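You operate a simulated robot arm through the tools that you are given. There is no shell and no other tool. Be economical: measure what you need, move in short steps, check, and stop when the job is done.

You are at the controls of a simulated robot arm. One attempt, no reset.

JOB
Wind copper wire on to the pink bobbin, out to the white line.
Fine: bobbin on the winder spindle, spindle catch on, turn the winder knob; catch off, bobbin back where it stood. Set down upright: pink bobbin. Where these are worked on the way, their far stop is far enough and under half their travel is too little: spindle catch.

Only the result counts: the job must be done as asked and must still hold three seconds after the hand-in. Knocking over, shifting, dropping, spilling or breaking anything else fails it.

ROBOT AND FRAMES
A 6-joint arm with a two-finger gripper on a trunk, on a base that drives. Base frame: it is fixed to the floor where the robot stands at the start and does not move with it; the origin is under the middle of the robot, x ahead of it, y to its left, z up; the surface under the hand at the start is at about z = 900. Lengths are in mm, angles in degrees, forces in N, time in s.
Its first joint turns from -166.0 to 166.0 degrees. Places, roughly: spindle catch [700, 100, 900]; winder knob [700, 0, 900]; winder spindle [700, 200, 900]; wire winder [700, 100, 900]. Payload 2.54 kg.
Tool frame: the origin (TCP) lies between the finger pads and is the grasp point; the fingertips stand 30 mm ahead of it; z points along the fingers, y is the line along which they close. Largest opening 116 mm; the body of the gripper starts 95 mm behind the TCP.
Orientation is told as [roll, pitch, yaw] about the base's x, y, z axes, in that order, counted from this pose: with the fingers straight down and closing along the base's y, the tool's x points along the base's -x, its y along +y and its z along -z.

CONTROLS
- The arm moves only by the tool drive_tool. Its argument "deltas" is a list of rows, each an object of numbers (a shift or turn left out is 0, a gripper value left out holds the last): "grip": the closure, from 0 (fully open) to 1 (shut); "tx", "ty", "tz": the shift along the base's x, y, z in mm; "wx", "wy", "wz": the turn, a rotation vector about the base's x, y, z in degrees. In form: [{"grip": .., "tx": .., "ty": .., "tz": .., "wx": .., "wy": .., "wz": ..}, ...]. A call has 1 to 10 rows; each row shifts and turns the commanded pose from where the row before left it. A row lasts 0.2 s, in which the tool goes at most 50 mm and 8.6 degrees; a call with a longer step from one row to the next is refused whole, and so is a gripper value outside its range. A pose out of reach is approached as far as the arm can. The call stops where the force on the tool passes 40 N (or 10 N more than at its start, if that is more) or the arm is blocked; 0.2 s more then pass. The fingers move at their own pace (about 72 mm/s each) and stop on an object; they squeeze with about 41 N. The grip force told is the motor's: it shows also when the fingers shut on nothing. Time passes only in rows, and 0.2 s behind the last, so rows that do not move let the fingers close. The reply holds the time, the measured pose of the TCP, the force on the tool along the base axes, the opening and the grip force, in the units named above and with some noise, with the torque about the TCP (base axes, N m) and any sound that the robot's microphone picked up.
- Cameras (640 x 400 px; columns grow to the right, rows downward): "scene" is now at [-29.4, 157.2, 1422.6]; the picture's right is [0.07, -1.00, 0.00], its down [-0.44, -0.03, -0.90] and it looks along [0.89, 0.06, -0.44] (base axes); focal length 273 px, centre (320, 200). "wrist" rides on the gripper at [69, -15, -122] in the tool frame; the picture's right is [0.21, 0.98, 0.00], its down [-0.83, 0.18, -0.53] and it looks along [-0.52, 0.11, 0.85] (tool axes); focal length 251 px, centre (320, 200). There is no depth. A picture from a camera that has moved, and an enlarged one, comes with that camera's place and axes in the base frame and with its lens.
- snapshot(camera): a new picture of that camera. No time passes.
- roll_base(legs): drives the robot by 1 to 6 legs, each [ahead, left, turn to the left] in mm, mm and degrees, along the robot's own axes; the way and the turn of a leg run together, so that a leg with both is an arc; at most 1500 mm and 180 degrees a leg. The arm and the cameras ride along, it lands a little off, and it stops where it bumps. It gives what a move gives.
- pan_tilt(pan, tilt): turns the head with the scene camera to pan (to the left, within 120 degrees either way) and tilt (down, from -29 to 69), counted from straight ahead of the robot. It gives what a move gives.
- enlarge(camera, box): a new picture of the part [left, top, right, bottom] of that camera's present view, enlarged. No time passes.
- finish_job(): hands the job in; it is judged then, once.

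Work in short steps. Places have to be worked out from the pictures, the camera data and where the tool is seen: move nearer, look again, correct. Check each grasp and each placing, and mend what went wrong. You have 120 turns and 98 pictures in all, those below and enlarged ones among them. Open the gripper and draw the arm clear of the work before you hand the job in, unless the task says otherwise; then end with one line.

The tools are called after ">>>" as a command line: name --argument value ..., lists and objects as JSON in quotes. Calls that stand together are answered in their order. drive_tool: Moves the arm, as the interface text tells. Its arguments: {"type":"object","properties":{"deltas":{"type":"array","items":{"type":"object","properties":{"grip":{"type":"number"},"tx":{"type":"number"},"ty":{"type":"number"},"tz":{"type":"number"},"wx":{"type":"number"},"wy":{"type":"number"},"wz":{"type":"number"}}}}},"required":["deltas"]} The other tools are called the same way: roll_base (legs) drives the base; pan_tilt (pan, tilt) turns the head that bears the scene camera; snapshot (camera) takes a picture; enlarge (camera, box) takes an enlarged picture of a part of a camera's view; finish_job () hands the job in.

At the start:

```text
time: 0.0
tcp_pos: [622.0, 267.1, 1237.6]
orientation: [0.0, 0.0, 0.0]
force: [0.1, 0.9, 0.6]
wrist_torque: [-0.03, -0.02, -0.01]
finger_gap: 116.0
grasp_force: 0.0
robot x, y, heading: [3.5, 3.0, 0.1]
head pan, tilt: [4.1, 26.3]
```

scene: 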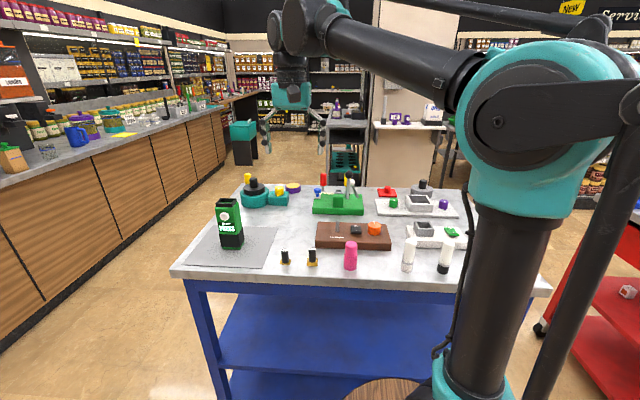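
wrist: 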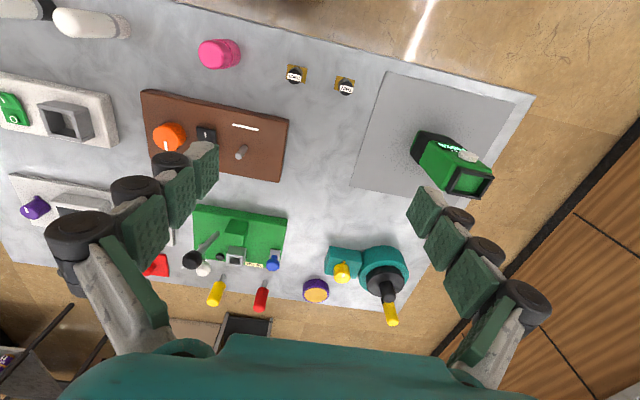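

The brown board looks like the winder (spindle, black catch, orange knob) and the pink cylinder like the bobbin. I enlarge both views to measure.

>>> enlarge --camera "scene" --box '[260, 200, 460, 300]'

>>> enlarge --camera "wrist" --box '[120, 20, 360, 190]'

```text
3.20 times, centred on (360, 250) of scene
camera zoom: at [-29.4, 157.2, 1422.6], right [0.07, -1.0, 0.0], down [-0.44, -0.03, -0.9], along [0.89, 0.06, -0.44], focal length 873 px, centre (192, 40)
```

zoom: 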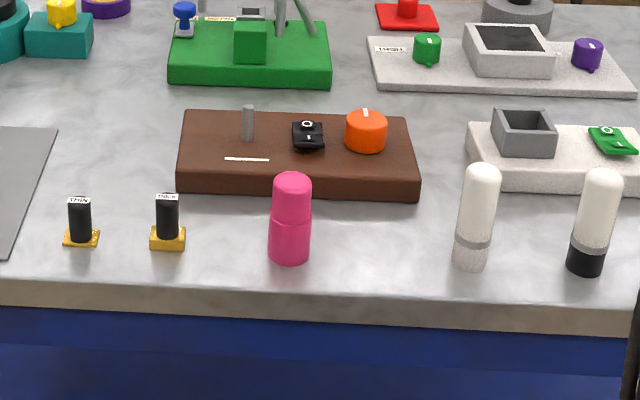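

```text
2.35 times, centred on (240, 105) of wrist
camera zoom: at [553.2, 251.8, 1359.0], right [-0.21, 0.98, 0.0], down [0.83, 0.18, 0.53], along [0.52, 0.11, -0.85], focal length 592 px, centre (508, 424)
```

zoom: 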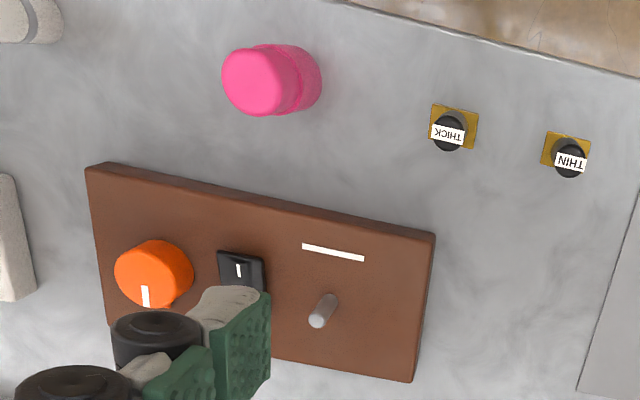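

I move closer above the board to measure it from the wrist camera.

>>> drive_tool --deltas '[{"ty": -40, "tz": -25}, {"ty": -40, "tz": -25}, {"ty": -40, "tz": -25}, {"ty": -17, "tz": -25}, {}]'

>>> snapshot --camera "wrist"

>>> snapshot --camera "scene"

```text
time: 1.2
tcp_pos: [621.7, 130.4, 1138.2]
orientation: [0.1, 0.1, -0.1]
force: [0.2, 0.6, -0.4]
wrist_torque: [0.0, 0.01, 0.02]
finger_gap: 116.0
grasp_force: 0.1
robot x, y, heading: [-1.0, -0.0, 0.1]
head pan, tilt: [4.1, 26.3]
```

```text
93 pictures are left
camera wrist: at [553.8, 115.9, 1259.4], right [-0.21, 0.98, 0.0], down [0.83, 0.18, 0.53], along [0.52, 0.11, -0.85], focal length 251 px, centre (320, 200)
```

wrist: 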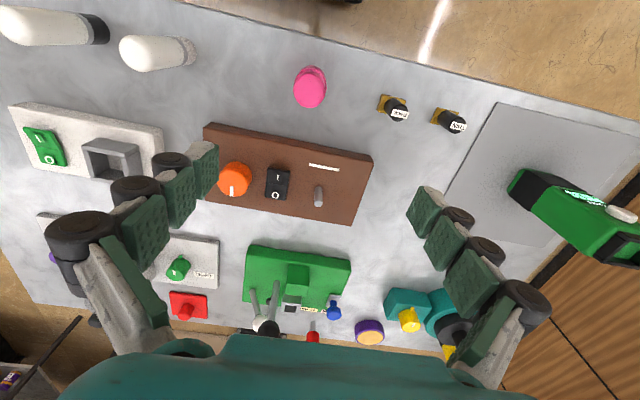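

```text
92 pictures are left
camera scene: at [-29.4, 157.2, 1422.6], right [0.07, -1.0, 0.0], down [-0.44, -0.03, -0.9], along [0.89, 0.06, -0.44], focal length 273 px, centre (320, 200)
```

scene: 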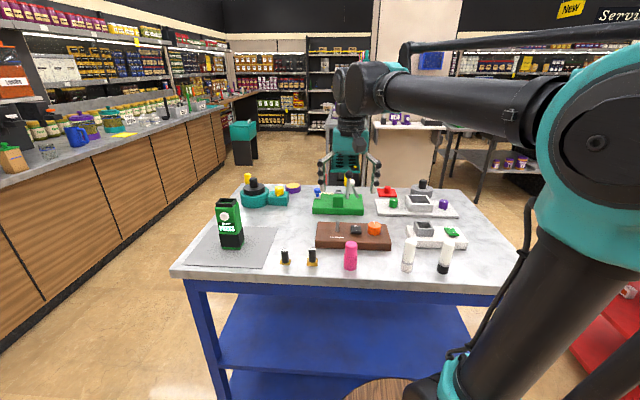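

>>> enlarge --camera "wrist" --box '[190, 50, 390, 240]'

>>> enlarge --camera "scene" --box '[310, 210, 400, 275]'

```text
2.11 times, centred on (290, 145) of wrist
camera zoom: at [553.8, 115.9, 1259.4], right [-0.21, 0.98, 0.0], down [0.83, 0.18, 0.53], along [0.52, 0.11, -0.85], focal length 529 px, centre (383, 316)
```

zoom: 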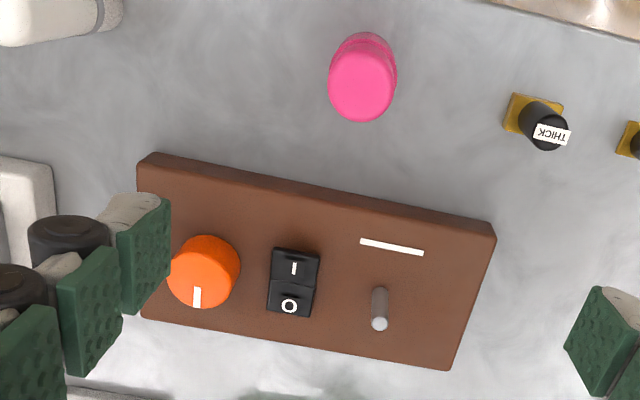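

```text
6.15 times, centred on (355, 242) of scene
camera zoom: at [-29.4, 157.2, 1422.6], right [0.07, -1.0, 0.0], down [-0.44, -0.03, -0.9], along [0.89, 0.06, -0.44], focal length 1679 px, centre (105, -62)
```

zoom: 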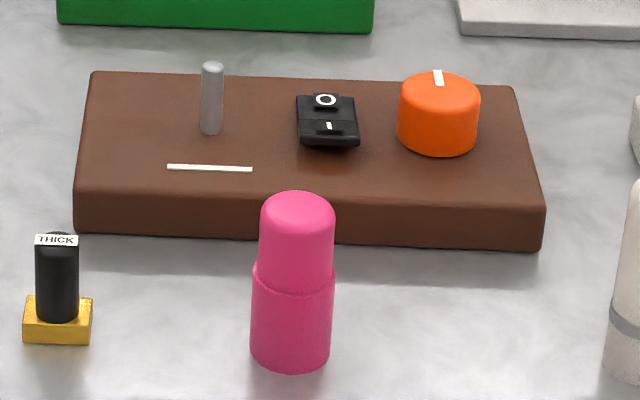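

Estimates: bobbin ≈ (595,112), top 981; spindle ≈ (735,152), top ≈ 971, board top ≈ 930. I move over the bobbin and check alignment.

>>> drive_tool --deltas '[{"grip": 0.35, "tx": -13, "ty": -9, "tz": -40}, {"tx": -13, "ty": -9, "tz": -40}, {"tz": -28}, {}]'

>>> snapshot --camera "wrist"

>>> enlarge --camera "scene" --box '[300, 190, 410, 280]'

```text
time: 2.2
tcp_pos: [595.6, 114.6, 1030.6]
orientation: [0.0, 0.0, -0.1]
force: [0.0, 0.1, -0.6]
wrist_torque: [-0.01, -0.03, -0.02]
finger_gap: 75.7
grasp_force: 0.1
robot x, y, heading: [0.9, 0.6, -0.1]
head pan, tilt: [4.1, 26.3]
```

```text
89 pictures are left
camera wrist: at [526.1, 98.7, 1151.4], right [-0.21, 0.98, 0.0], down [0.83, 0.18, 0.53], along [0.52, 0.11, -0.85], focal length 251 px, centre (320, 200)
```

wrist: 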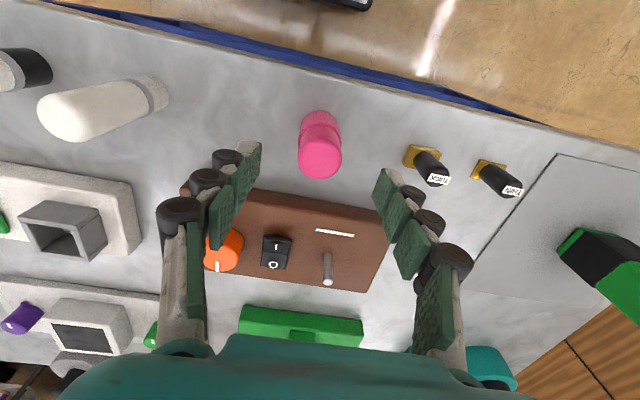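

```text
4.44 times, centred on (355, 235) of scene
camera zoom: at [-29.4, 157.2, 1422.6], right [0.07, -1.0, 0.0], down [-0.44, -0.03, -0.9], along [0.89, 0.06, -0.44], focal length 1213 px, centre (164, 44)
```

zoom: 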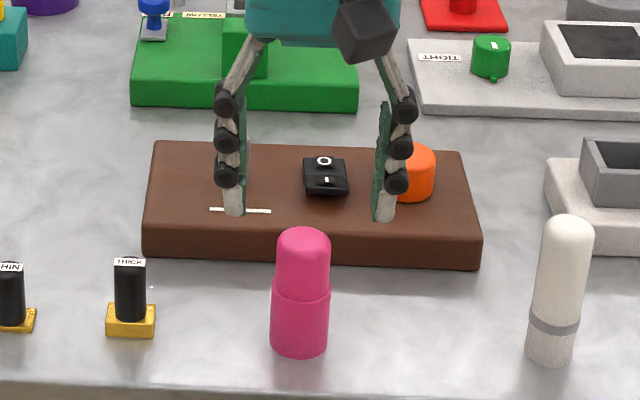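

Column and row match the prediction for the tool axis within a few mm. Descending to z≈945 and closing.

>>> drive_tool --deltas '[{"tz": -30, "tx": -0.5, "ty": -1}, {"tz": -30}, {"tz": -25}, {}]'

>>> snapshot --camera "wrist"

>>> enlarge --camera "scene" --box '[300, 190, 410, 280]'

```text
time: 3.2
tcp_pos: [595.5, 109.0, 944.4]
orientation: [0.0, 0.0, 0.0]
force: [-0.1, 0.1, 0.2]
wrist_torque: [0.02, 0.01, -0.02]
finger_gap: 75.4
grasp_force: 0.1
robot x, y, heading: [0.9, 2.7, -0.0]
head pan, tilt: [4.1, 26.3]
```

```text
87 pictures are left
camera wrist: at [526.9, 94.7, 1065.8], right [-0.21, 0.98, 0.0], down [0.83, 0.18, 0.53], along [0.52, 0.11, -0.85], focal length 251 px, centre (320, 200)
```

wrist: 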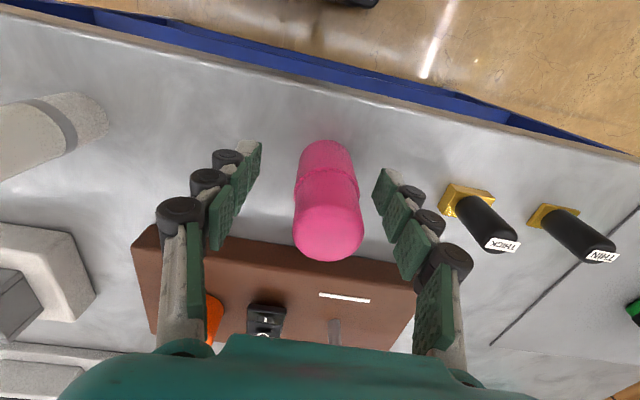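

```text
4.44 times, centred on (355, 235) of scene
camera zoom: at [-29.4, 157.2, 1422.6], right [0.07, -1.0, 0.0], down [-0.44, -0.03, -0.9], along [0.89, 0.06, -0.44], focal length 1213 px, centre (164, 44)
```

zoom: 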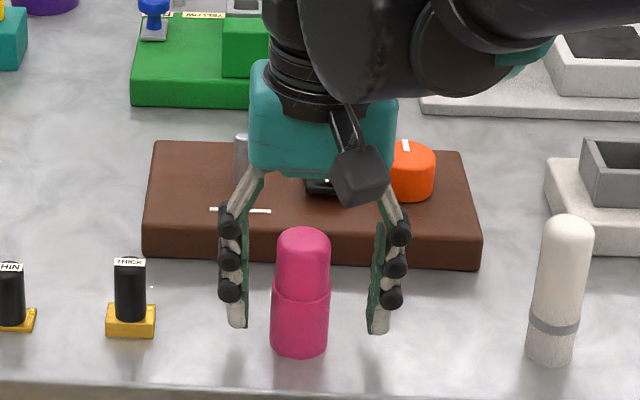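

The bobbin sits about 4 mm to +y of the finger mid-line; I correct and close.

>>> drive_tool --deltas '[{"ty": 4.5}, {"grip": 1.0}, {}, {}, {}]'

>>> snapshot --camera "wrist"

```text
time: 4.4
tcp_pos: [595.0, 114.9, 944.0]
orientation: [-0.1, 0.1, 0.0]
force: [-0.1, 0.8, 0.8]
wrist_torque: [0.0, 0.01, -0.04]
finger_gap: 33.4
grasp_force: 40.9
robot x, y, heading: [-0.6, 3.0, -0.0]
head pan, tilt: [4.1, 26.3]
```

```text
85 pictures are left
camera wrist: at [527.2, 99.3, 1065.5], right [-0.21, 0.98, 0.0], down [0.83, 0.18, 0.53], along [0.52, 0.11, -0.85], focal length 251 px, centre (320, 200)
```

wrist: 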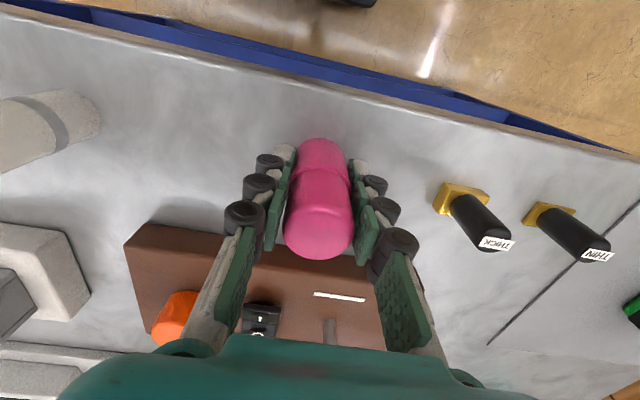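

Gripped (gap 33, 41 N). Lifting straight up 90 mm and looking.

>>> drive_tool --deltas '[{"tz": 20}, {"tz": 35}, {"tz": 35}, {}]'

>>> enlarge --camera "scene" --box '[300, 170, 420, 280]'

>>> snapshot --camera "wrist"

```text
time: 5.4
tcp_pos: [592.7, 113.1, 1035.6]
orientation: [0.0, 0.0, -0.1]
force: [-0.2, -0.3, -0.1]
wrist_torque: [-0.01, -0.03, -0.01]
finger_gap: 33.3
grasp_force: 41.2
robot x, y, heading: [2.3, -2.3, 0.1]
head pan, tilt: [4.1, 26.3]
```

```text
3.64 times, centred on (360, 225) of scene
camera zoom: at [-29.4, 157.2, 1422.6], right [0.07, -1.0, 0.0], down [-0.44, -0.03, -0.9], along [0.89, 0.06, -0.44], focal length 992 px, centre (174, 109)
```

zoom: 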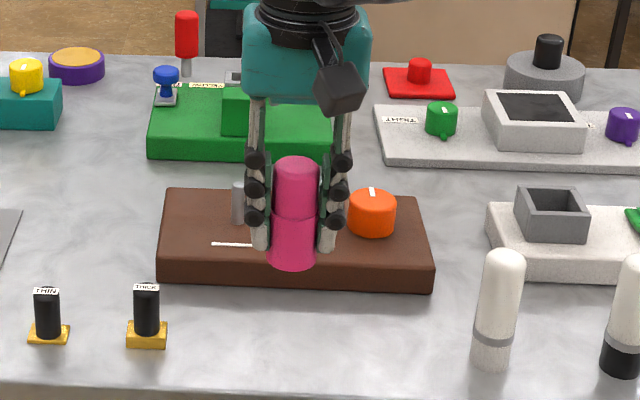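

```text
83 pictures are left
camera wrist: at [524.0, 98.6, 1157.7], right [-0.21, 0.98, 0.0], down [0.83, 0.18, 0.53], along [0.52, 0.11, -0.85], focal length 251 px, centre (320, 200)
```

wrist: 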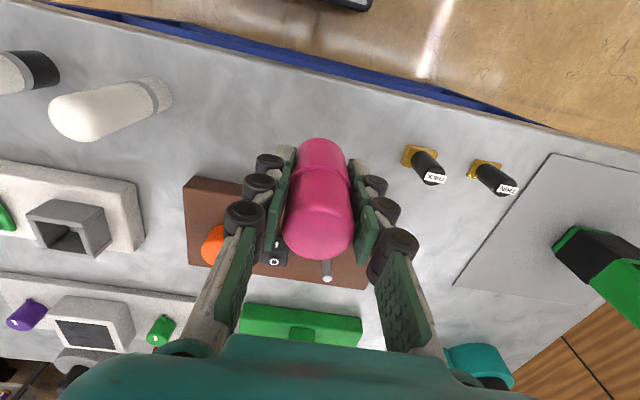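

Held firmly. I carry it above the spindle (≈734,152).

>>> drive_tool --deltas '[{"tx": 35, "ty": 9.5}, {"tx": 35, "ty": 9.5}, {"tx": 35, "ty": 9.5}, {"tx": 35, "ty": 9.5}, {}]'

>>> enlarge --camera "scene" --box '[300, 170, 400, 260]'

>>> snapshot --camera "wrist"

```text
time: 6.6
tcp_pos: [735.1, 151.7, 1035.1]
orientation: [0.0, 0.0, 0.0]
force: [0.5, -0.1, -0.1]
wrist_torque: [0.0, 0.01, 0.0]
finger_gap: 33.4
grasp_force: 40.9
robot x, y, heading: [1.2, -0.1, -0.3]
head pan, tilt: [4.1, 26.3]
```

```text
4.44 times, centred on (350, 215) of scene
camera zoom: at [-29.5, 157.2, 1422.6], right [0.07, -1.0, 0.0], down [-0.44, -0.03, -0.9], along [0.89, 0.06, -0.44], focal length 1213 px, centre (187, 133)
```

zoom: 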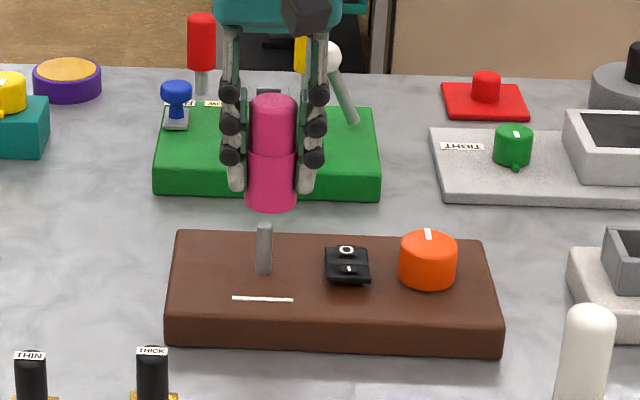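

```text
81 pictures are left
camera wrist: at [665.6, 136.3, 1156.4], right [-0.21, 0.98, 0.0], down [0.83, 0.18, 0.53], along [0.52, 0.11, -0.85], focal length 251 px, centre (320, 200)
```

wrist: 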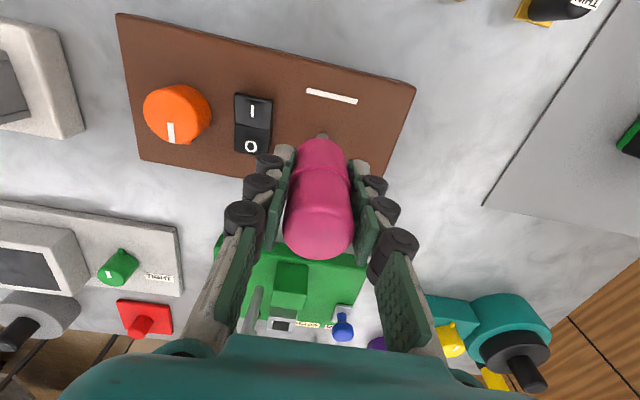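

Nearly aligned; scene suggests the bobbin is ~3 mm too far to −y. I enlarge to refine.

>>> enlarge --camera "wrist" --box '[270, 90, 370, 170]'

>>> enlarge --camera "scene" --box '[345, 195, 385, 235]'

```text
5.00 times, centred on (320, 130) of wrist
camera zoom: at [665.6, 136.3, 1156.4], right [-0.21, 0.98, 0.0], down [0.83, 0.18, 0.53], along [0.52, 0.11, -0.85], focal length 1257 px, centre (320, 550)
```

zoom: 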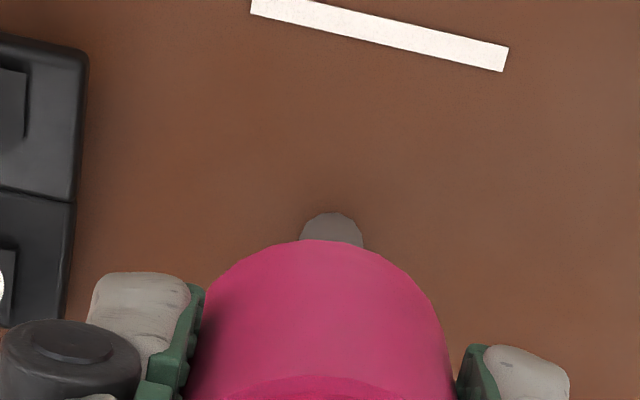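

```text
10.00 times, centred on (365, 215) of scene
camera zoom: at [-29.5, 157.2, 1422.6], right [0.07, -1.0, 0.0], down [-0.44, -0.03, -0.9], along [0.89, 0.06, -0.44], focal length 2729 px, centre (-130, 50)
```

zoom: 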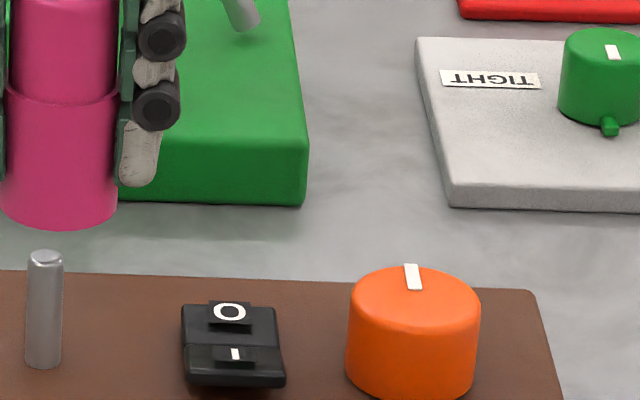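

Shift +3 mm y, +1 mm x, then lower until the bottom is just above the tip and look again.

>>> drive_tool --deltas '[{"tx": 1, "ty": 3}, {"tz": -12}, {}]'

>>> enlarge --camera "wrist" --box '[270, 90, 370, 170]'

>>> enlarge --camera "scene" --box '[335, 195, 375, 235]'

```text
time: 7.4
tcp_pos: [736.9, 156.6, 1023.3]
orientation: [0.0, 0.0, 0.0]
force: [-0.3, 0.1, -1.1]
wrist_torque: [0.0, -0.03, 0.01]
finger_gap: 33.6
grasp_force: 41.2
robot x, y, heading: [-0.9, 1.6, -0.2]
head pan, tilt: [4.1, 26.3]
```

```text
5.00 times, centred on (320, 130) of wrist
camera zoom: at [668.1, 141.1, 1143.6], right [-0.21, 0.98, 0.0], down [0.83, 0.18, 0.53], along [0.52, 0.11, -0.85], focal length 1257 px, centre (320, 550)
```

zoom: 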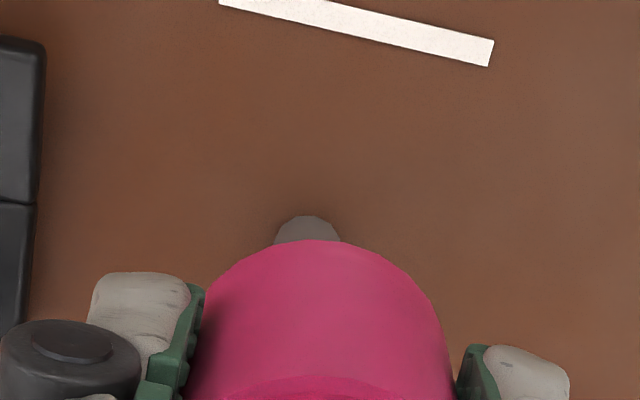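

```text
10.00 times, centred on (355, 215) of scene
camera zoom: at [-29.3, 157.2, 1422.6], right [0.07, -1.0, 0.0], down [-0.44, -0.03, -0.9], along [0.89, 0.06, -0.44], focal length 2729 px, centre (-30, 50)
```

zoom: 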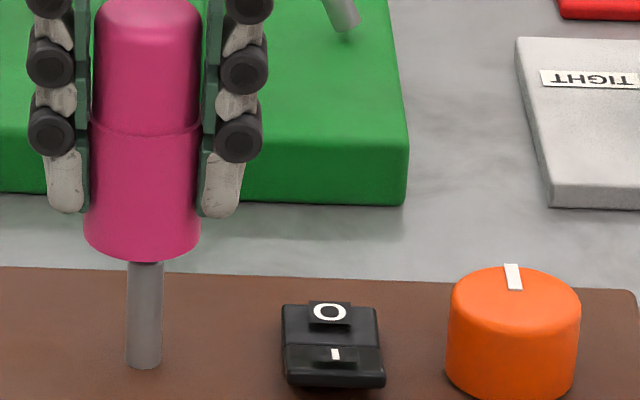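

Now about 2 mm too far +y and ~1 mm too far +x; correcting, then re-viewing.

>>> drive_tool --deltas '[{"tx": -1, "ty": -2}, {}]'

>>> enlarge --camera "wrist" --box '[270, 90, 370, 170]'

>>> enlarge --camera "scene" --box '[335, 195, 375, 235]'

```text
time: 8.0
tcp_pos: [736.5, 155.1, 1023.6]
orientation: [0.0, -0.1, 0.0]
force: [0.3, 0.0, 0.1]
wrist_torque: [-0.03, -0.03, 0.0]
finger_gap: 33.6
grasp_force: 41.0
robot x, y, heading: [-3.0, 2.4, -0.1]
head pan, tilt: [4.1, 26.3]
```

```text
5.00 times, centred on (320, 130) of wrist
camera zoom: at [667.1, 139.3, 1144.3], right [-0.21, 0.98, 0.0], down [0.83, 0.18, 0.53], along [0.52, 0.11, -0.85], focal length 1257 px, centre (320, 550)
```

zoom: 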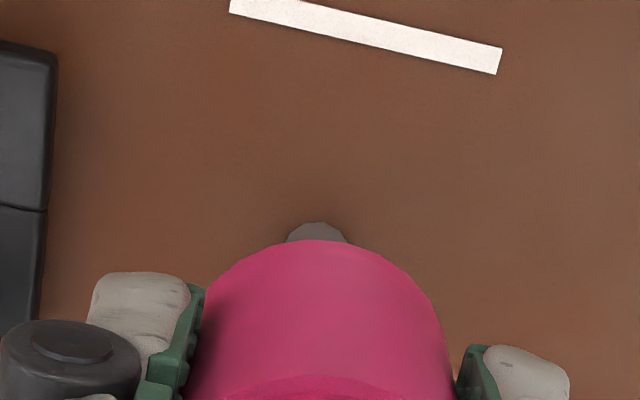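

```text
10.00 times, centred on (355, 215) of scene
camera zoom: at [-29.4, 157.2, 1422.6], right [0.07, -1.0, 0.0], down [-0.44, -0.03, -0.9], along [0.89, 0.06, -0.44], focal length 2729 px, centre (-30, 50)
```

zoom: 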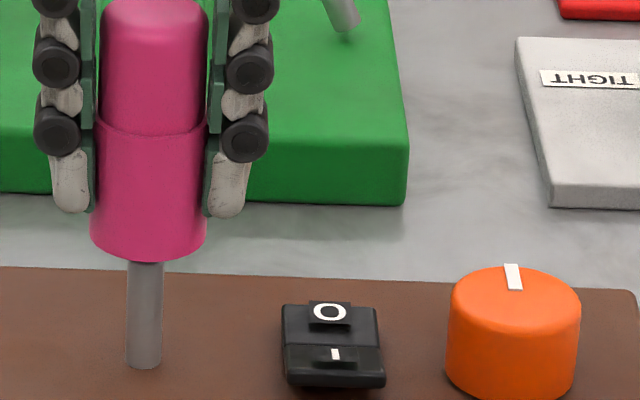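

Well aligned now. Lowering in small steps and watching force.

>>> drive_tool --deltas '[{"tz": -6}, {"tz": -5}, {"tz": -4}, {"tz": -4}, {}]'

>>> enlarge --camera "scene" --box '[335, 195, 375, 235]'

```text
time: 9.2
tcp_pos: [734.4, 153.9, 1003.2]
orientation: [0.0, 0.0, 0.0]
force: [-0.6, -0.8, -1.1]
wrist_torque: [0.03, -0.02, -0.01]
finger_gap: 33.3
grasp_force: 41.2
robot x, y, heading: [-2.3, -0.7, 0.0]
head pan, tilt: [4.1, 26.3]
```

```text
10.00 times, centred on (355, 215) of scene
camera zoom: at [-29.4, 157.2, 1422.6], right [0.07, -1.0, 0.0], down [-0.44, -0.03, -0.9], along [0.89, 0.06, -0.44], focal length 2729 px, centre (-30, 50)
```

zoom: 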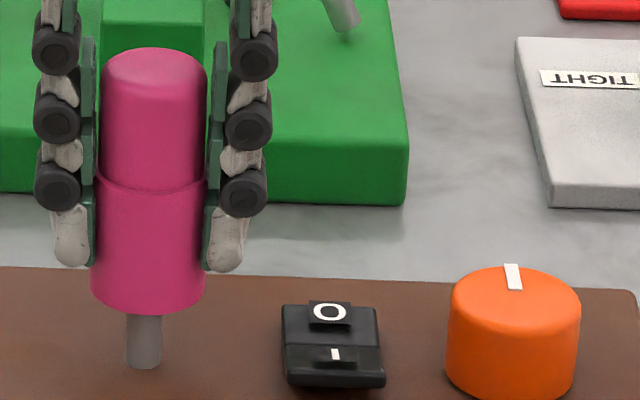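

No contact force with the bottom already below the tip, so it's going on. Continue down.

>>> drive_tool --deltas '[{"tz": -6}, {"tz": -6}, {"tz": -6}, {"tz": -4}, {}]'

>>> enlarge --camera "scene" --box '[335, 195, 375, 235]'

>>> enlarge --camera "wrist" --box '[270, 90, 370, 170]'

```text
time: 10.4
tcp_pos: [733.6, 154.2, 982.3]
orientation: [0.0, -0.1, -0.1]
force: [0.5, 0.4, -1.2]
wrist_torque: [0.01, 0.03, 0.03]
finger_gap: 33.2
grasp_force: 40.9
robot x, y, heading: [-4.2, -0.1, 0.2]
head pan, tilt: [4.1, 26.3]
```

```text
10.00 times, centred on (355, 215) of scene
camera zoom: at [-29.4, 157.2, 1422.6], right [0.07, -1.0, 0.0], down [-0.44, -0.03, -0.9], along [0.89, 0.06, -0.44], focal length 2729 px, centre (-30, 50)
```

zoom: 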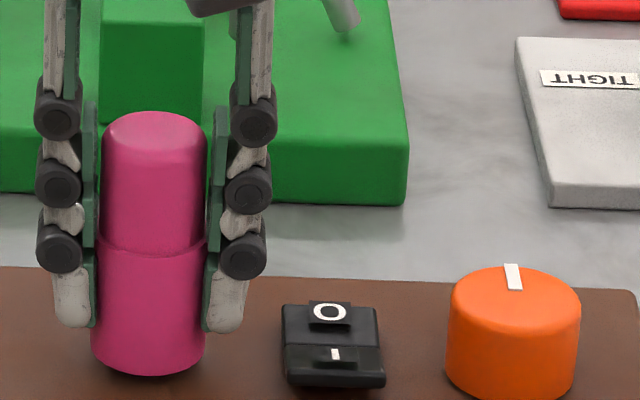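

```text
5.00 times, centred on (320, 130) of wrist
camera zoom: at [665.8, 138.0, 1102.4], right [-0.21, 0.98, 0.0], down [0.83, 0.18, 0.53], along [0.52, 0.11, -0.85], focal length 1257 px, centre (320, 550)
```

zoom: 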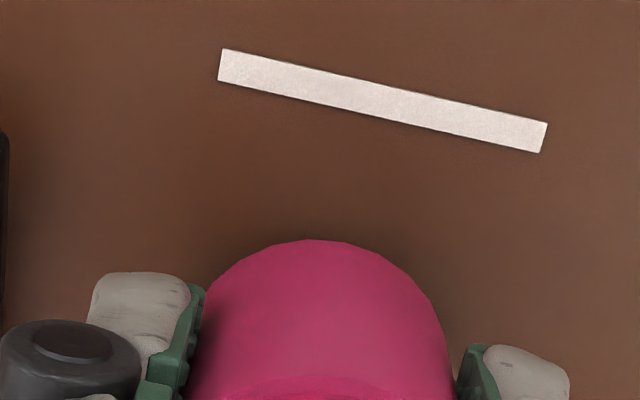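

Still free. I continue in 2–3 mm steps until contact with the board.

>>> drive_tool --deltas '[{"tz": -3}, {"tz": -2}, {"tz": -1}, {}]'

```text
time: 11.4
tcp_pos: [734.5, 153.9, 973.9]
orientation: [0.0, 0.0, 0.1]
force: [0.0, 0.2, -0.6]
wrist_torque: [-0.01, 0.07, 0.01]
finger_gap: 33.6
grasp_force: 40.9
robot x, y, heading: [-1.3, -1.4, -0.1]
head pan, tilt: [4.1, 26.3]
```

>>> drive_tool --deltas '[{"tz": -1}, {"tz": -1}, {"tz": -1}, {}]'

>>> enlarge --camera "scene" --box '[335, 195, 375, 235]'

```text
time: 12.4
tcp_pos: [734.5, 153.8, 972.9]
orientation: [0.0, -0.1, 0.0]
force: [5.0, -1.2, 37.1]
wrist_torque: [-0.09, -0.18, -0.03]
finger_gap: 33.2
grasp_force: 40.7
robot x, y, heading: [-1.1, -4.4, 0.1]
head pan, tilt: [4.1, 26.3]
```

```text
10.00 times, centred on (355, 215) of scene
camera zoom: at [-30.4, 156.8, 1422.6], right [0.07, -1.0, 0.0], down [-0.44, -0.03, -0.9], along [0.89, 0.06, -0.44], focal length 2729 px, centre (-30, 50)
```

zoom: 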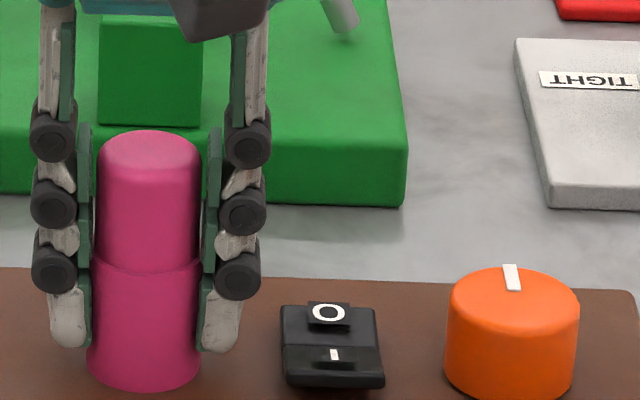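

Seated on the board (37 N). I relieve the pressure, open to ~58 mm, and rise.

>>> drive_tool --deltas '[{"tz": 1.5}, {"grip": 0.48}, {}, {}, {"tz": 30}, {"tz": 45}, {"tz": 45}, {}]'

>>> enlarge --camera "scene" --box '[300, 190, 410, 270]'

>>> snapshot --camera "wrist"

```text
time: 14.2
tcp_pos: [736.3, 150.8, 1092.8]
orientation: [0.0, 0.1, -0.1]
force: [0.7, -0.3, 0.2]
wrist_torque: [0.01, 0.02, 0.0]
finger_gap: 60.5
grasp_force: 0.0
robot x, y, heading: [-0.9, 1.0, 0.1]
head pan, tilt: [4.1, 26.3]
```

```text
5.00 times, centred on (355, 230) of scene
camera zoom: at [-29.4, 157.2, 1422.6], right [0.07, -1.0, 0.0], down [-0.44, -0.03, -0.9], along [0.89, 0.06, -0.44], focal length 1364 px, centre (145, 50)
```

zoom: 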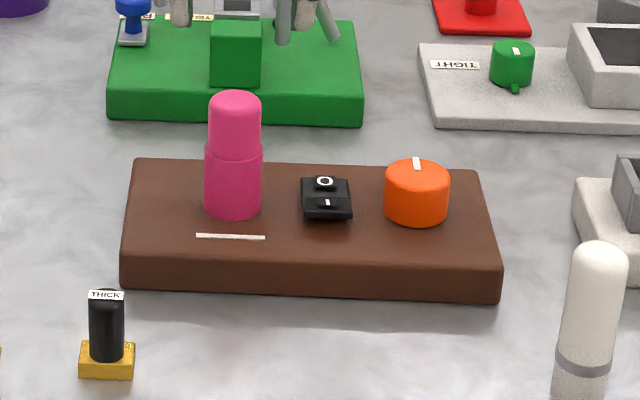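

```text
69 pictures are left
camera wrist: at [667.0, 137.0, 1215.1], right [-0.21, 0.98, 0.0], down [0.83, 0.18, 0.53], along [0.52, 0.11, -0.85], focal length 251 px, centre (320, 200)
```

wrist: 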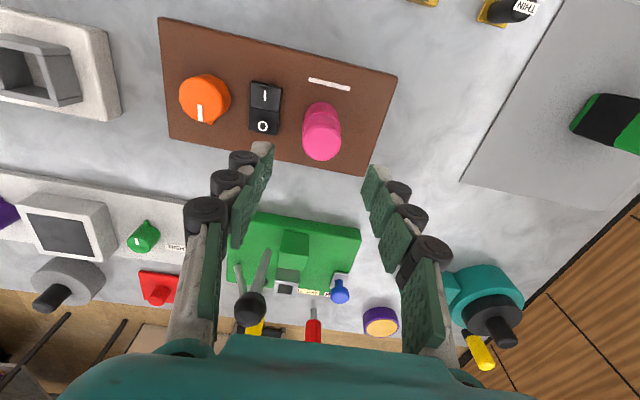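

Bobbin is on the spindle. Now a close look at the catch and knob.

>>> enlarge --camera "wrist" --box '[170, 60, 310, 150]'

>>> enlarge --camera "scene" --box '[355, 218, 395, 240]'

```text
4.44 times, centred on (240, 105) of wrist
camera zoom: at [667.0, 137.0, 1215.1], right [-0.21, 0.98, 0.0], down [0.83, 0.18, 0.53], along [0.52, 0.11, -0.85], focal length 1118 px, centre (676, 622)
```

zoom: 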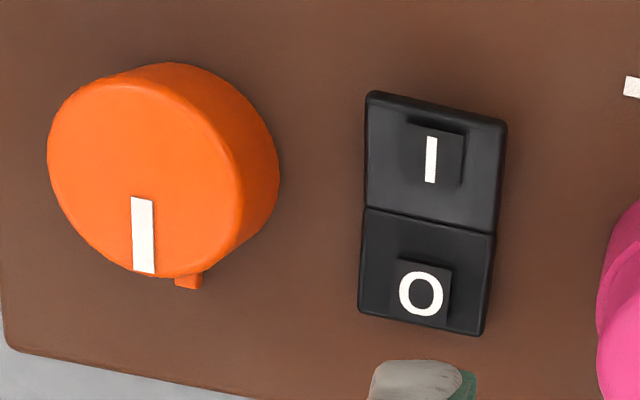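

```text
16.00 times, centred on (375, 229) of scene
camera zoom: at [-29.4, 157.2, 1422.6], right [0.07, -1.0, 0.0], down [-0.44, -0.03, -0.9], along [0.89, 0.06, -0.44], focal length 4366 px, centre (-560, -264)
```

zoom: 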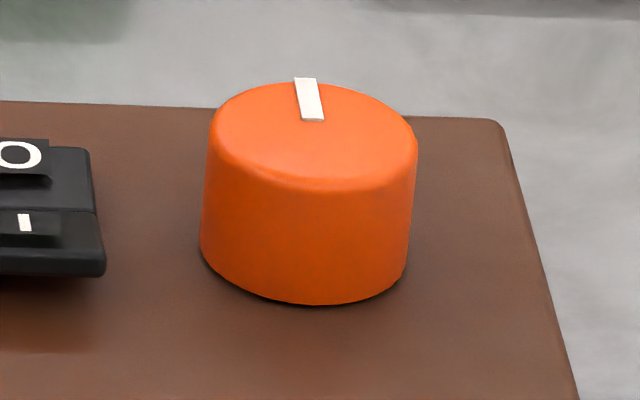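

>>> enlarge --camera "scene" --box '[352, 218, 382, 238]'

```text
16.00 times, centred on (367, 228) of scene
camera zoom: at [-29.4, 157.2, 1422.6], right [0.07, -1.0, 0.0], down [-0.44, -0.03, -0.9], along [0.89, 0.06, -0.44], focal length 4366 px, centre (-432, -248)
```

zoom: 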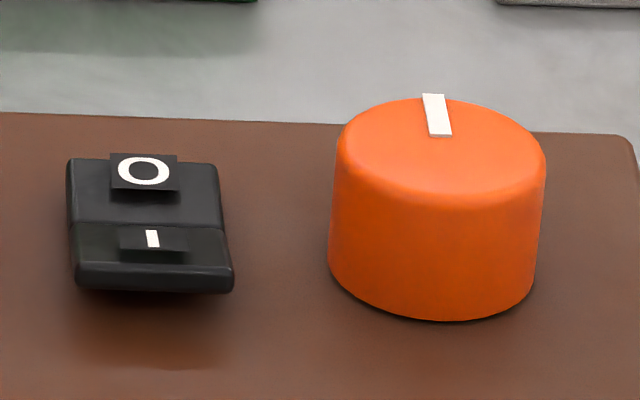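

The rocker's O end (far) is down = off; I need to press the I end (near, ≈(718,91)). I turn the gripper 90° so it's narrow toward the bobbin, close it, and move above the I end.

>>> drive_tool --deltas '[{"grip": 1, "tx": -2, "ty": -6, "wz": 8.4}, {"tx": -2, "ty": -6, "wz": 8.4}, {"tx": -2, "ty": -6, "wz": 8.4}, {"tx": -2, "ty": -6, "wz": 8.4}, {"tx": -2, "ty": -6, "wz": 8.4}, {"tx": -2, "ty": -6, "wz": 8.4}, {"tx": -2, "ty": -6, "wz": 8.4}, {"tx": -2, "ty": -6, "wz": 8.4}, {"tx": -2, "ty": -6, "wz": 8.4}, {"ty": -6, "wz": 8.4}]'

>>> drive_tool --deltas '[{"wz": 6, "tz": -30}, {"tz": -30}, {}]'

>>> snapshot --camera "wrist"

>>> enlarge --camera "scene" --box '[300, 170, 420, 260]'

```text
time: 16.4
tcp_pos: [717.2, 94.4, 1093.0]
orientation: [0.0, -0.1, 84.2]
force: [-0.5, -0.2, -0.2]
wrist_torque: [0.02, 0.0, 0.0]
finger_gap: 0.0
grasp_force: 28.8
robot x, y, heading: [-0.1, 0.0, -0.0]
head pan, tilt: [4.1, 26.3]
```

```text
time: 17.2
tcp_pos: [716.0, 93.5, 1033.6]
orientation: [0.0, 0.0, 90.0]
force: [0.0, 1.0, -0.9]
wrist_torque: [-0.01, -0.06, -0.01]
finger_gap: 0.0
grasp_force: 28.7
robot x, y, heading: [-4.2, -1.2, -0.2]
head pan, tilt: [4.1, 26.3]
```

```text
65 pictures are left
camera wrist: at [731.5, 24.6, 1155.1], right [-0.98, -0.21, 0.0], down [-0.18, 0.83, 0.53], along [-0.11, 0.52, -0.85], focal length 251 px, centre (320, 200)
```

wrist: 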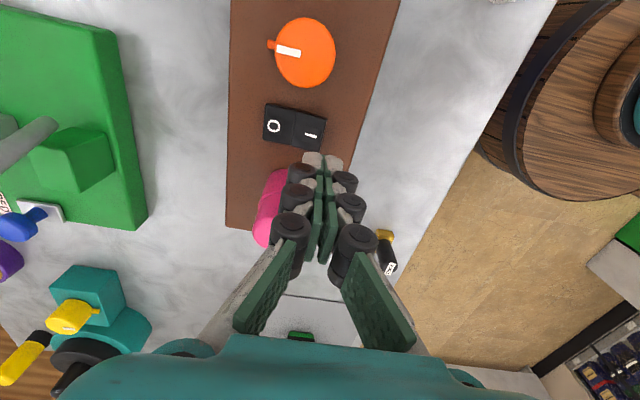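

```text
4.44 times, centred on (360, 215) of scene
camera zoom: at [-29.4, 157.2, 1422.6], right [0.07, -1.0, 0.0], down [-0.44, -0.03, -0.9], along [0.89, 0.06, -0.44], focal length 1213 px, centre (142, 133)
```

zoom: 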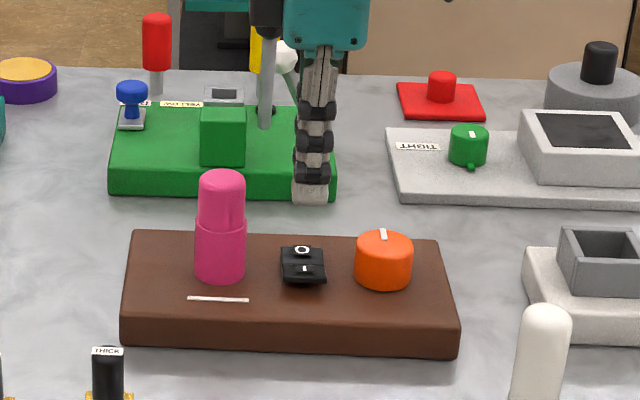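

I-label computes to ≈(725,91), near edge ≈713. I go to x≈720 and lower in steps onto it.

>>> drive_tool --deltas '[{"tx": 3, "ty": -1.5, "tz": -25}, {"tz": -20}, {"tz": -5}, {"tz": -4}, {"tz": -3}, {}]'

>>> enlarge --camera "scene" --box '[335, 195, 395, 240]'

>>> enlarge --camera "wrist" --box '[240, 100, 400, 200]'

```text
time: 18.6
tcp_pos: [718.8, 93.1, 978.9]
orientation: [0.0, -0.1, 90.0]
force: [0.7, 0.5, 0.0]
wrist_torque: [0.01, -0.02, 0.02]
finger_gap: 0.0
grasp_force: 28.6
robot x, y, heading: [0.1, 1.6, 0.2]
head pan, tilt: [4.1, 26.3]
```

```text
8.89 times, centred on (365, 218) of scene
camera zoom: at [-29.4, 157.2, 1422.6], right [0.07, -1.0, 0.0], down [-0.44, -0.03, -0.9], along [0.89, 0.06, -0.44], focal length 2425 px, centre (-80, 44)
```

zoom: 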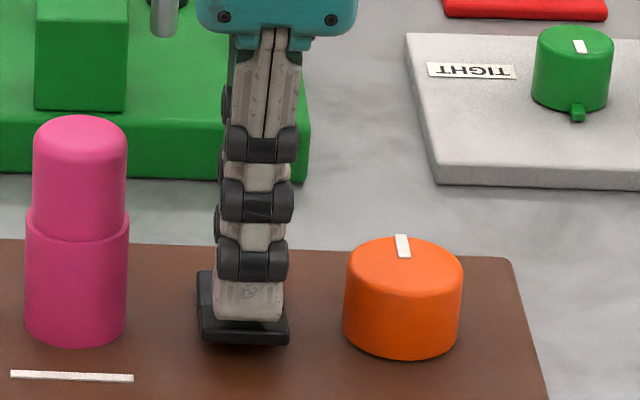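

```text
4.00 times, centred on (320, 150) of wrist
camera zoom: at [735.4, 23.8, 1098.8], right [-0.98, -0.21, 0.0], down [-0.18, 0.83, 0.53], along [-0.11, 0.52, -0.85], focal length 1006 px, centre (320, 400)
```

zoom: 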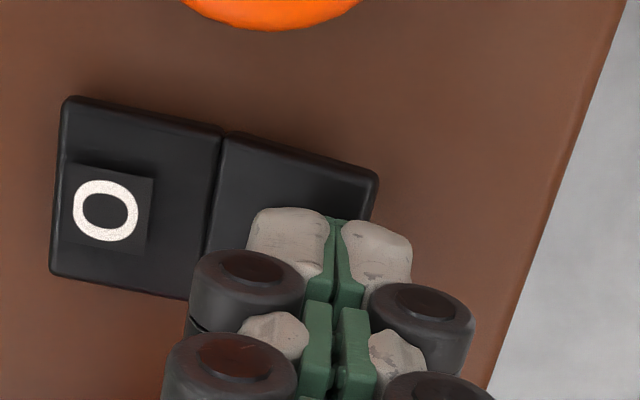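

Positioned over the I end, nearly touching. Pressing down in small steps.

>>> drive_tool --deltas '[{"tx": -1, "tz": -3}, {"tz": -3}, {"tz": -3}, {"tz": -3}, {}]'

>>> enlarge --camera "scene" --box '[335, 195, 395, 240]'

```text
time: 19.8
tcp_pos: [718.2, 92.1, 966.6]
orientation: [-0.1, 0.0, 90.0]
force: [5.7, 5.0, 30.0]
wrist_torque: [0.14, -0.36, 0.03]
finger_gap: 0.2
grasp_force: 28.7
robot x, y, heading: [0.7, 1.3, 0.2]
head pan, tilt: [4.1, 26.3]
```

```text
8.89 times, centred on (365, 218) of scene
camera zoom: at [-30.1, 157.3, 1422.6], right [0.07, -1.0, 0.0], down [-0.44, -0.03, -0.9], along [0.89, 0.06, -0.44], focal length 2425 px, centre (-80, 44)
```

zoom: 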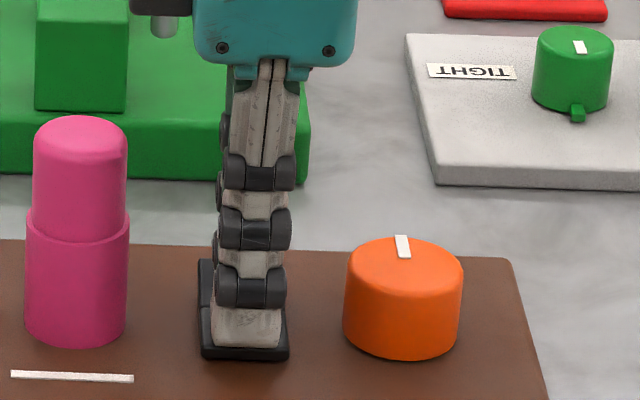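

The rocker has tipped; one more small press for its stop, then lift and check.

>>> drive_tool --deltas '[{"tz": -1.5}, {}, {"tz": 20}, {"tz": 40}, {"tz": 30}, {}]'

>>> enlarge --camera "scene" --box '[335, 195, 395, 240]'

>>> snapshot --camera "wrist"

```text
time: 20.2
tcp_pos: [719.7, 92.5, 966.5]
orientation: [0.0, 0.0, 89.9]
force: [-5.8, 0.2, 20.3]
wrist_torque: [0.01, -0.04, 0.02]
finger_gap: 0.1
grasp_force: 28.8
robot x, y, heading: [1.8, -3.1, 0.0]
head pan, tilt: [4.1, 26.3]
stopped in row 1: the force on the tool passed its limit at 45 N (the readings are from after the stop); the commanded pose is now the measured one
```

```text
8.89 times, centred on (365, 218) of scene
camera zoom: at [-30.2, 157.2, 1422.6], right [0.07, -1.0, 0.0], down [-0.44, -0.03, -0.9], along [0.89, 0.06, -0.44], focal length 2425 px, centre (-80, 44)
```

zoom: 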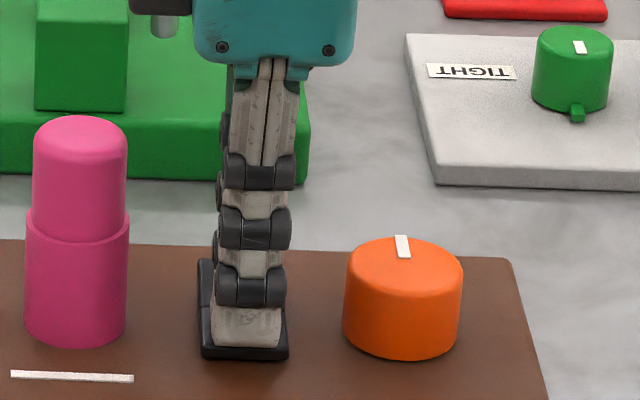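

```text
59 pictures are left
camera wrist: at [734.3, 23.9, 1088.6], right [-0.98, -0.21, 0.0], down [-0.18, 0.83, 0.53], along [-0.11, 0.52, -0.85], focal length 251 px, centre (320, 200)
```

wrist: 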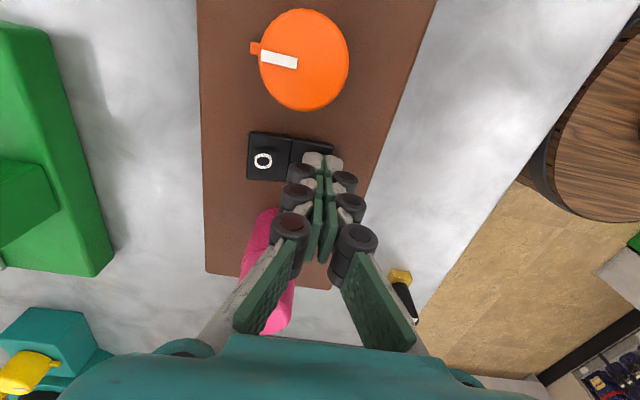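

Stop reached (45 N). Lifting up and checking whether the rocker stayed.

>>> drive_tool --deltas '[{"tz": 20}, {"tz": 40}, {"tz": 40}, {}]'

>>> enlarge --camera "scene" --box '[352, 218, 382, 238]'

>>> enlarge --camera "wrist" --box '[220, 20, 400, 160]'

```text
time: 21.2
tcp_pos: [720.1, 94.4, 1064.9]
orientation: [0.0, 0.0, 89.9]
force: [-1.2, 0.7, 0.3]
wrist_torque: [0.01, 0.01, 0.0]
finger_gap: 0.2
grasp_force: 28.5
robot x, y, heading: [-1.0, -0.9, 0.2]
head pan, tilt: [4.1, 26.3]
```

```text
16.00 times, centred on (367, 228) of scene
camera zoom: at [-29.3, 157.3, 1422.6], right [0.07, -1.0, 0.0], down [-0.44, -0.03, -0.9], along [0.89, 0.06, -0.44], focal length 4366 px, centre (-432, -248)
```

zoom: 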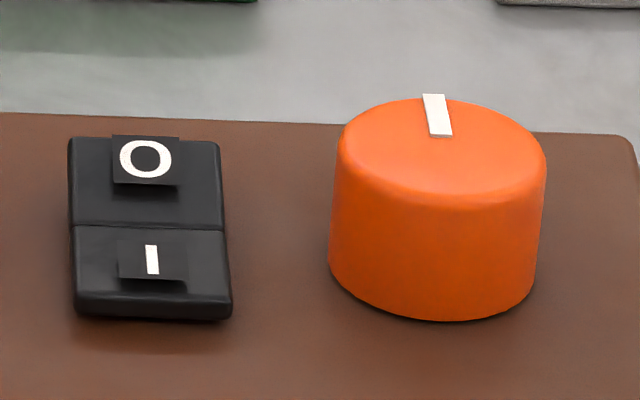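

```text
2.86 times, centred on (310, 90) of wrist
camera zoom: at [734.7, 25.1, 1186.7], right [-0.98, -0.21, 0.0], down [-0.18, 0.83, 0.53], along [-0.11, 0.52, -0.85], focal length 718 px, centre (349, 514)
```

zoom: 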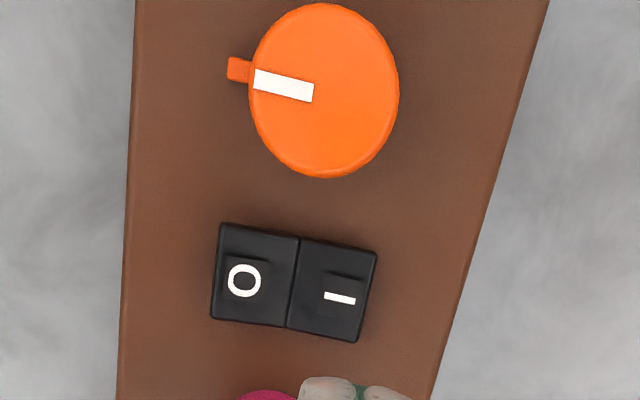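

Catch is on and stays. Now to the knob (≈(738,33), top ≈960): turn tool to 50° and hover above it.

>>> drive_tool --deltas '[{"grip": 0.48, "tx": 3.6, "ty": -12, "wz": -8}, {"tx": 3.6, "ty": -12, "wz": -8}, {"tx": 3.6, "ty": -12, "wz": -8}, {"tx": 3.6, "ty": -12, "wz": -8}, {"tx": 3.6, "ty": -13, "wz": -8}, {"tz": -20}, {}]'

>>> snapshot --camera "wrist"

>>> enlarge --camera "scene" --box '[335, 180, 415, 240]'

```text
time: 22.8
tcp_pos: [737.2, 31.6, 1046.3]
orientation: [0.0, 0.1, 50.0]
force: [-1.3, 0.7, -1.4]
wrist_torque: [-0.02, -0.02, 0.0]
finger_gap: 60.2
grasp_force: 0.0
robot x, y, heading: [-1.3, 1.4, 0.1]
head pan, tilt: [4.1, 26.3]
```

```text
56 pictures are left
camera wrist: at [705.1, -30.3, 1167.3], right [-0.89, 0.46, 0.0], down [0.39, 0.75, 0.53], along [0.25, 0.47, -0.85], focal length 251 px, centre (320, 200)
```

wrist: 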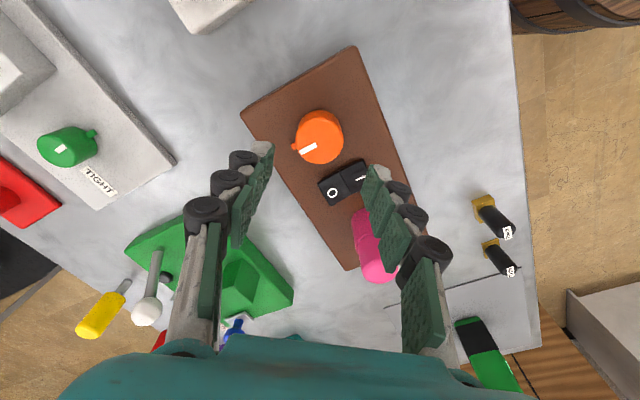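

```text
6.67 times, centred on (375, 210) of scene
camera zoom: at [-29.3, 157.2, 1422.6], right [0.07, -1.0, 0.0], down [-0.44, -0.03, -0.9], along [0.89, 0.06, -0.44], focal length 1819 px, centre (-47, 133)
```

zoom: 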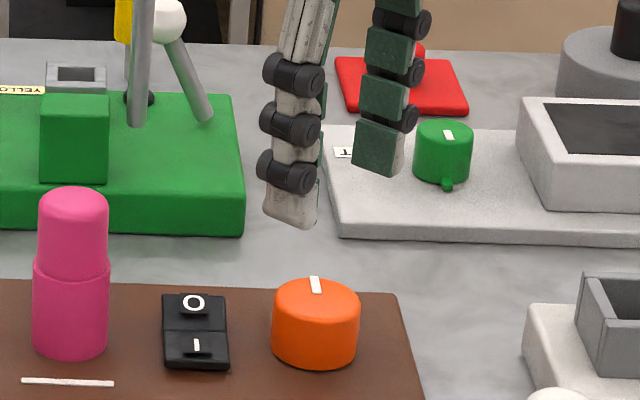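

Knob top centre is at (320,142), exactly where the tool axis predicts (320,141). Descend to z≈972 and check clearance before closing.

>>> drive_tool --deltas '[{"tz": -30}, {"tz": -25}, {"tz": -10}, {"tz": -8}, {}]'

>>> snapshot --camera "wrist"

>>> enlarge --camera "scene" --box '[335, 190, 405, 240]'

```text
time: 24.0
tcp_pos: [737.1, 30.5, 973.1]
orientation: [0.1, -0.1, 50.0]
force: [0.1, -0.7, -0.3]
wrist_torque: [-0.02, 0.0, -0.04]
finger_gap: 60.2
grasp_force: 0.0
robot x, y, heading: [0.1, -0.7, 0.2]
head pan, tilt: [4.1, 26.3]
```

```text
54 pictures are left
camera wrist: at [704.9, -31.5, 1094.6], right [-0.89, 0.46, 0.0], down [0.39, 0.75, 0.53], along [0.25, 0.47, -0.85], focal length 251 px, centre (320, 200)
```

wrist: 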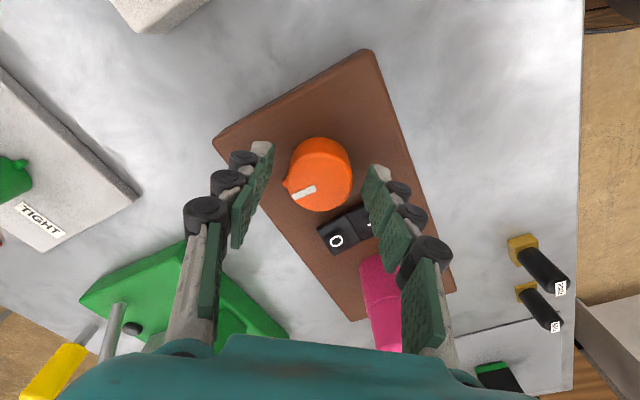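

```text
8.00 times, centred on (370, 215) of scene
camera zoom: at [-29.3, 157.2, 1422.6], right [0.07, -1.0, 0.0], down [-0.44, -0.03, -0.9], along [0.89, 0.06, -0.44], focal length 2183 px, centre (-80, 80)
```

zoom: 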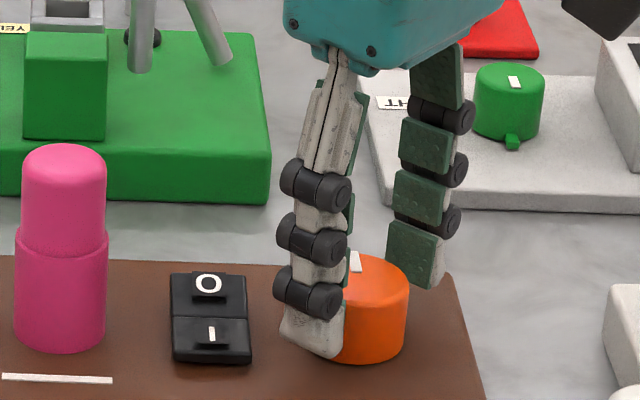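

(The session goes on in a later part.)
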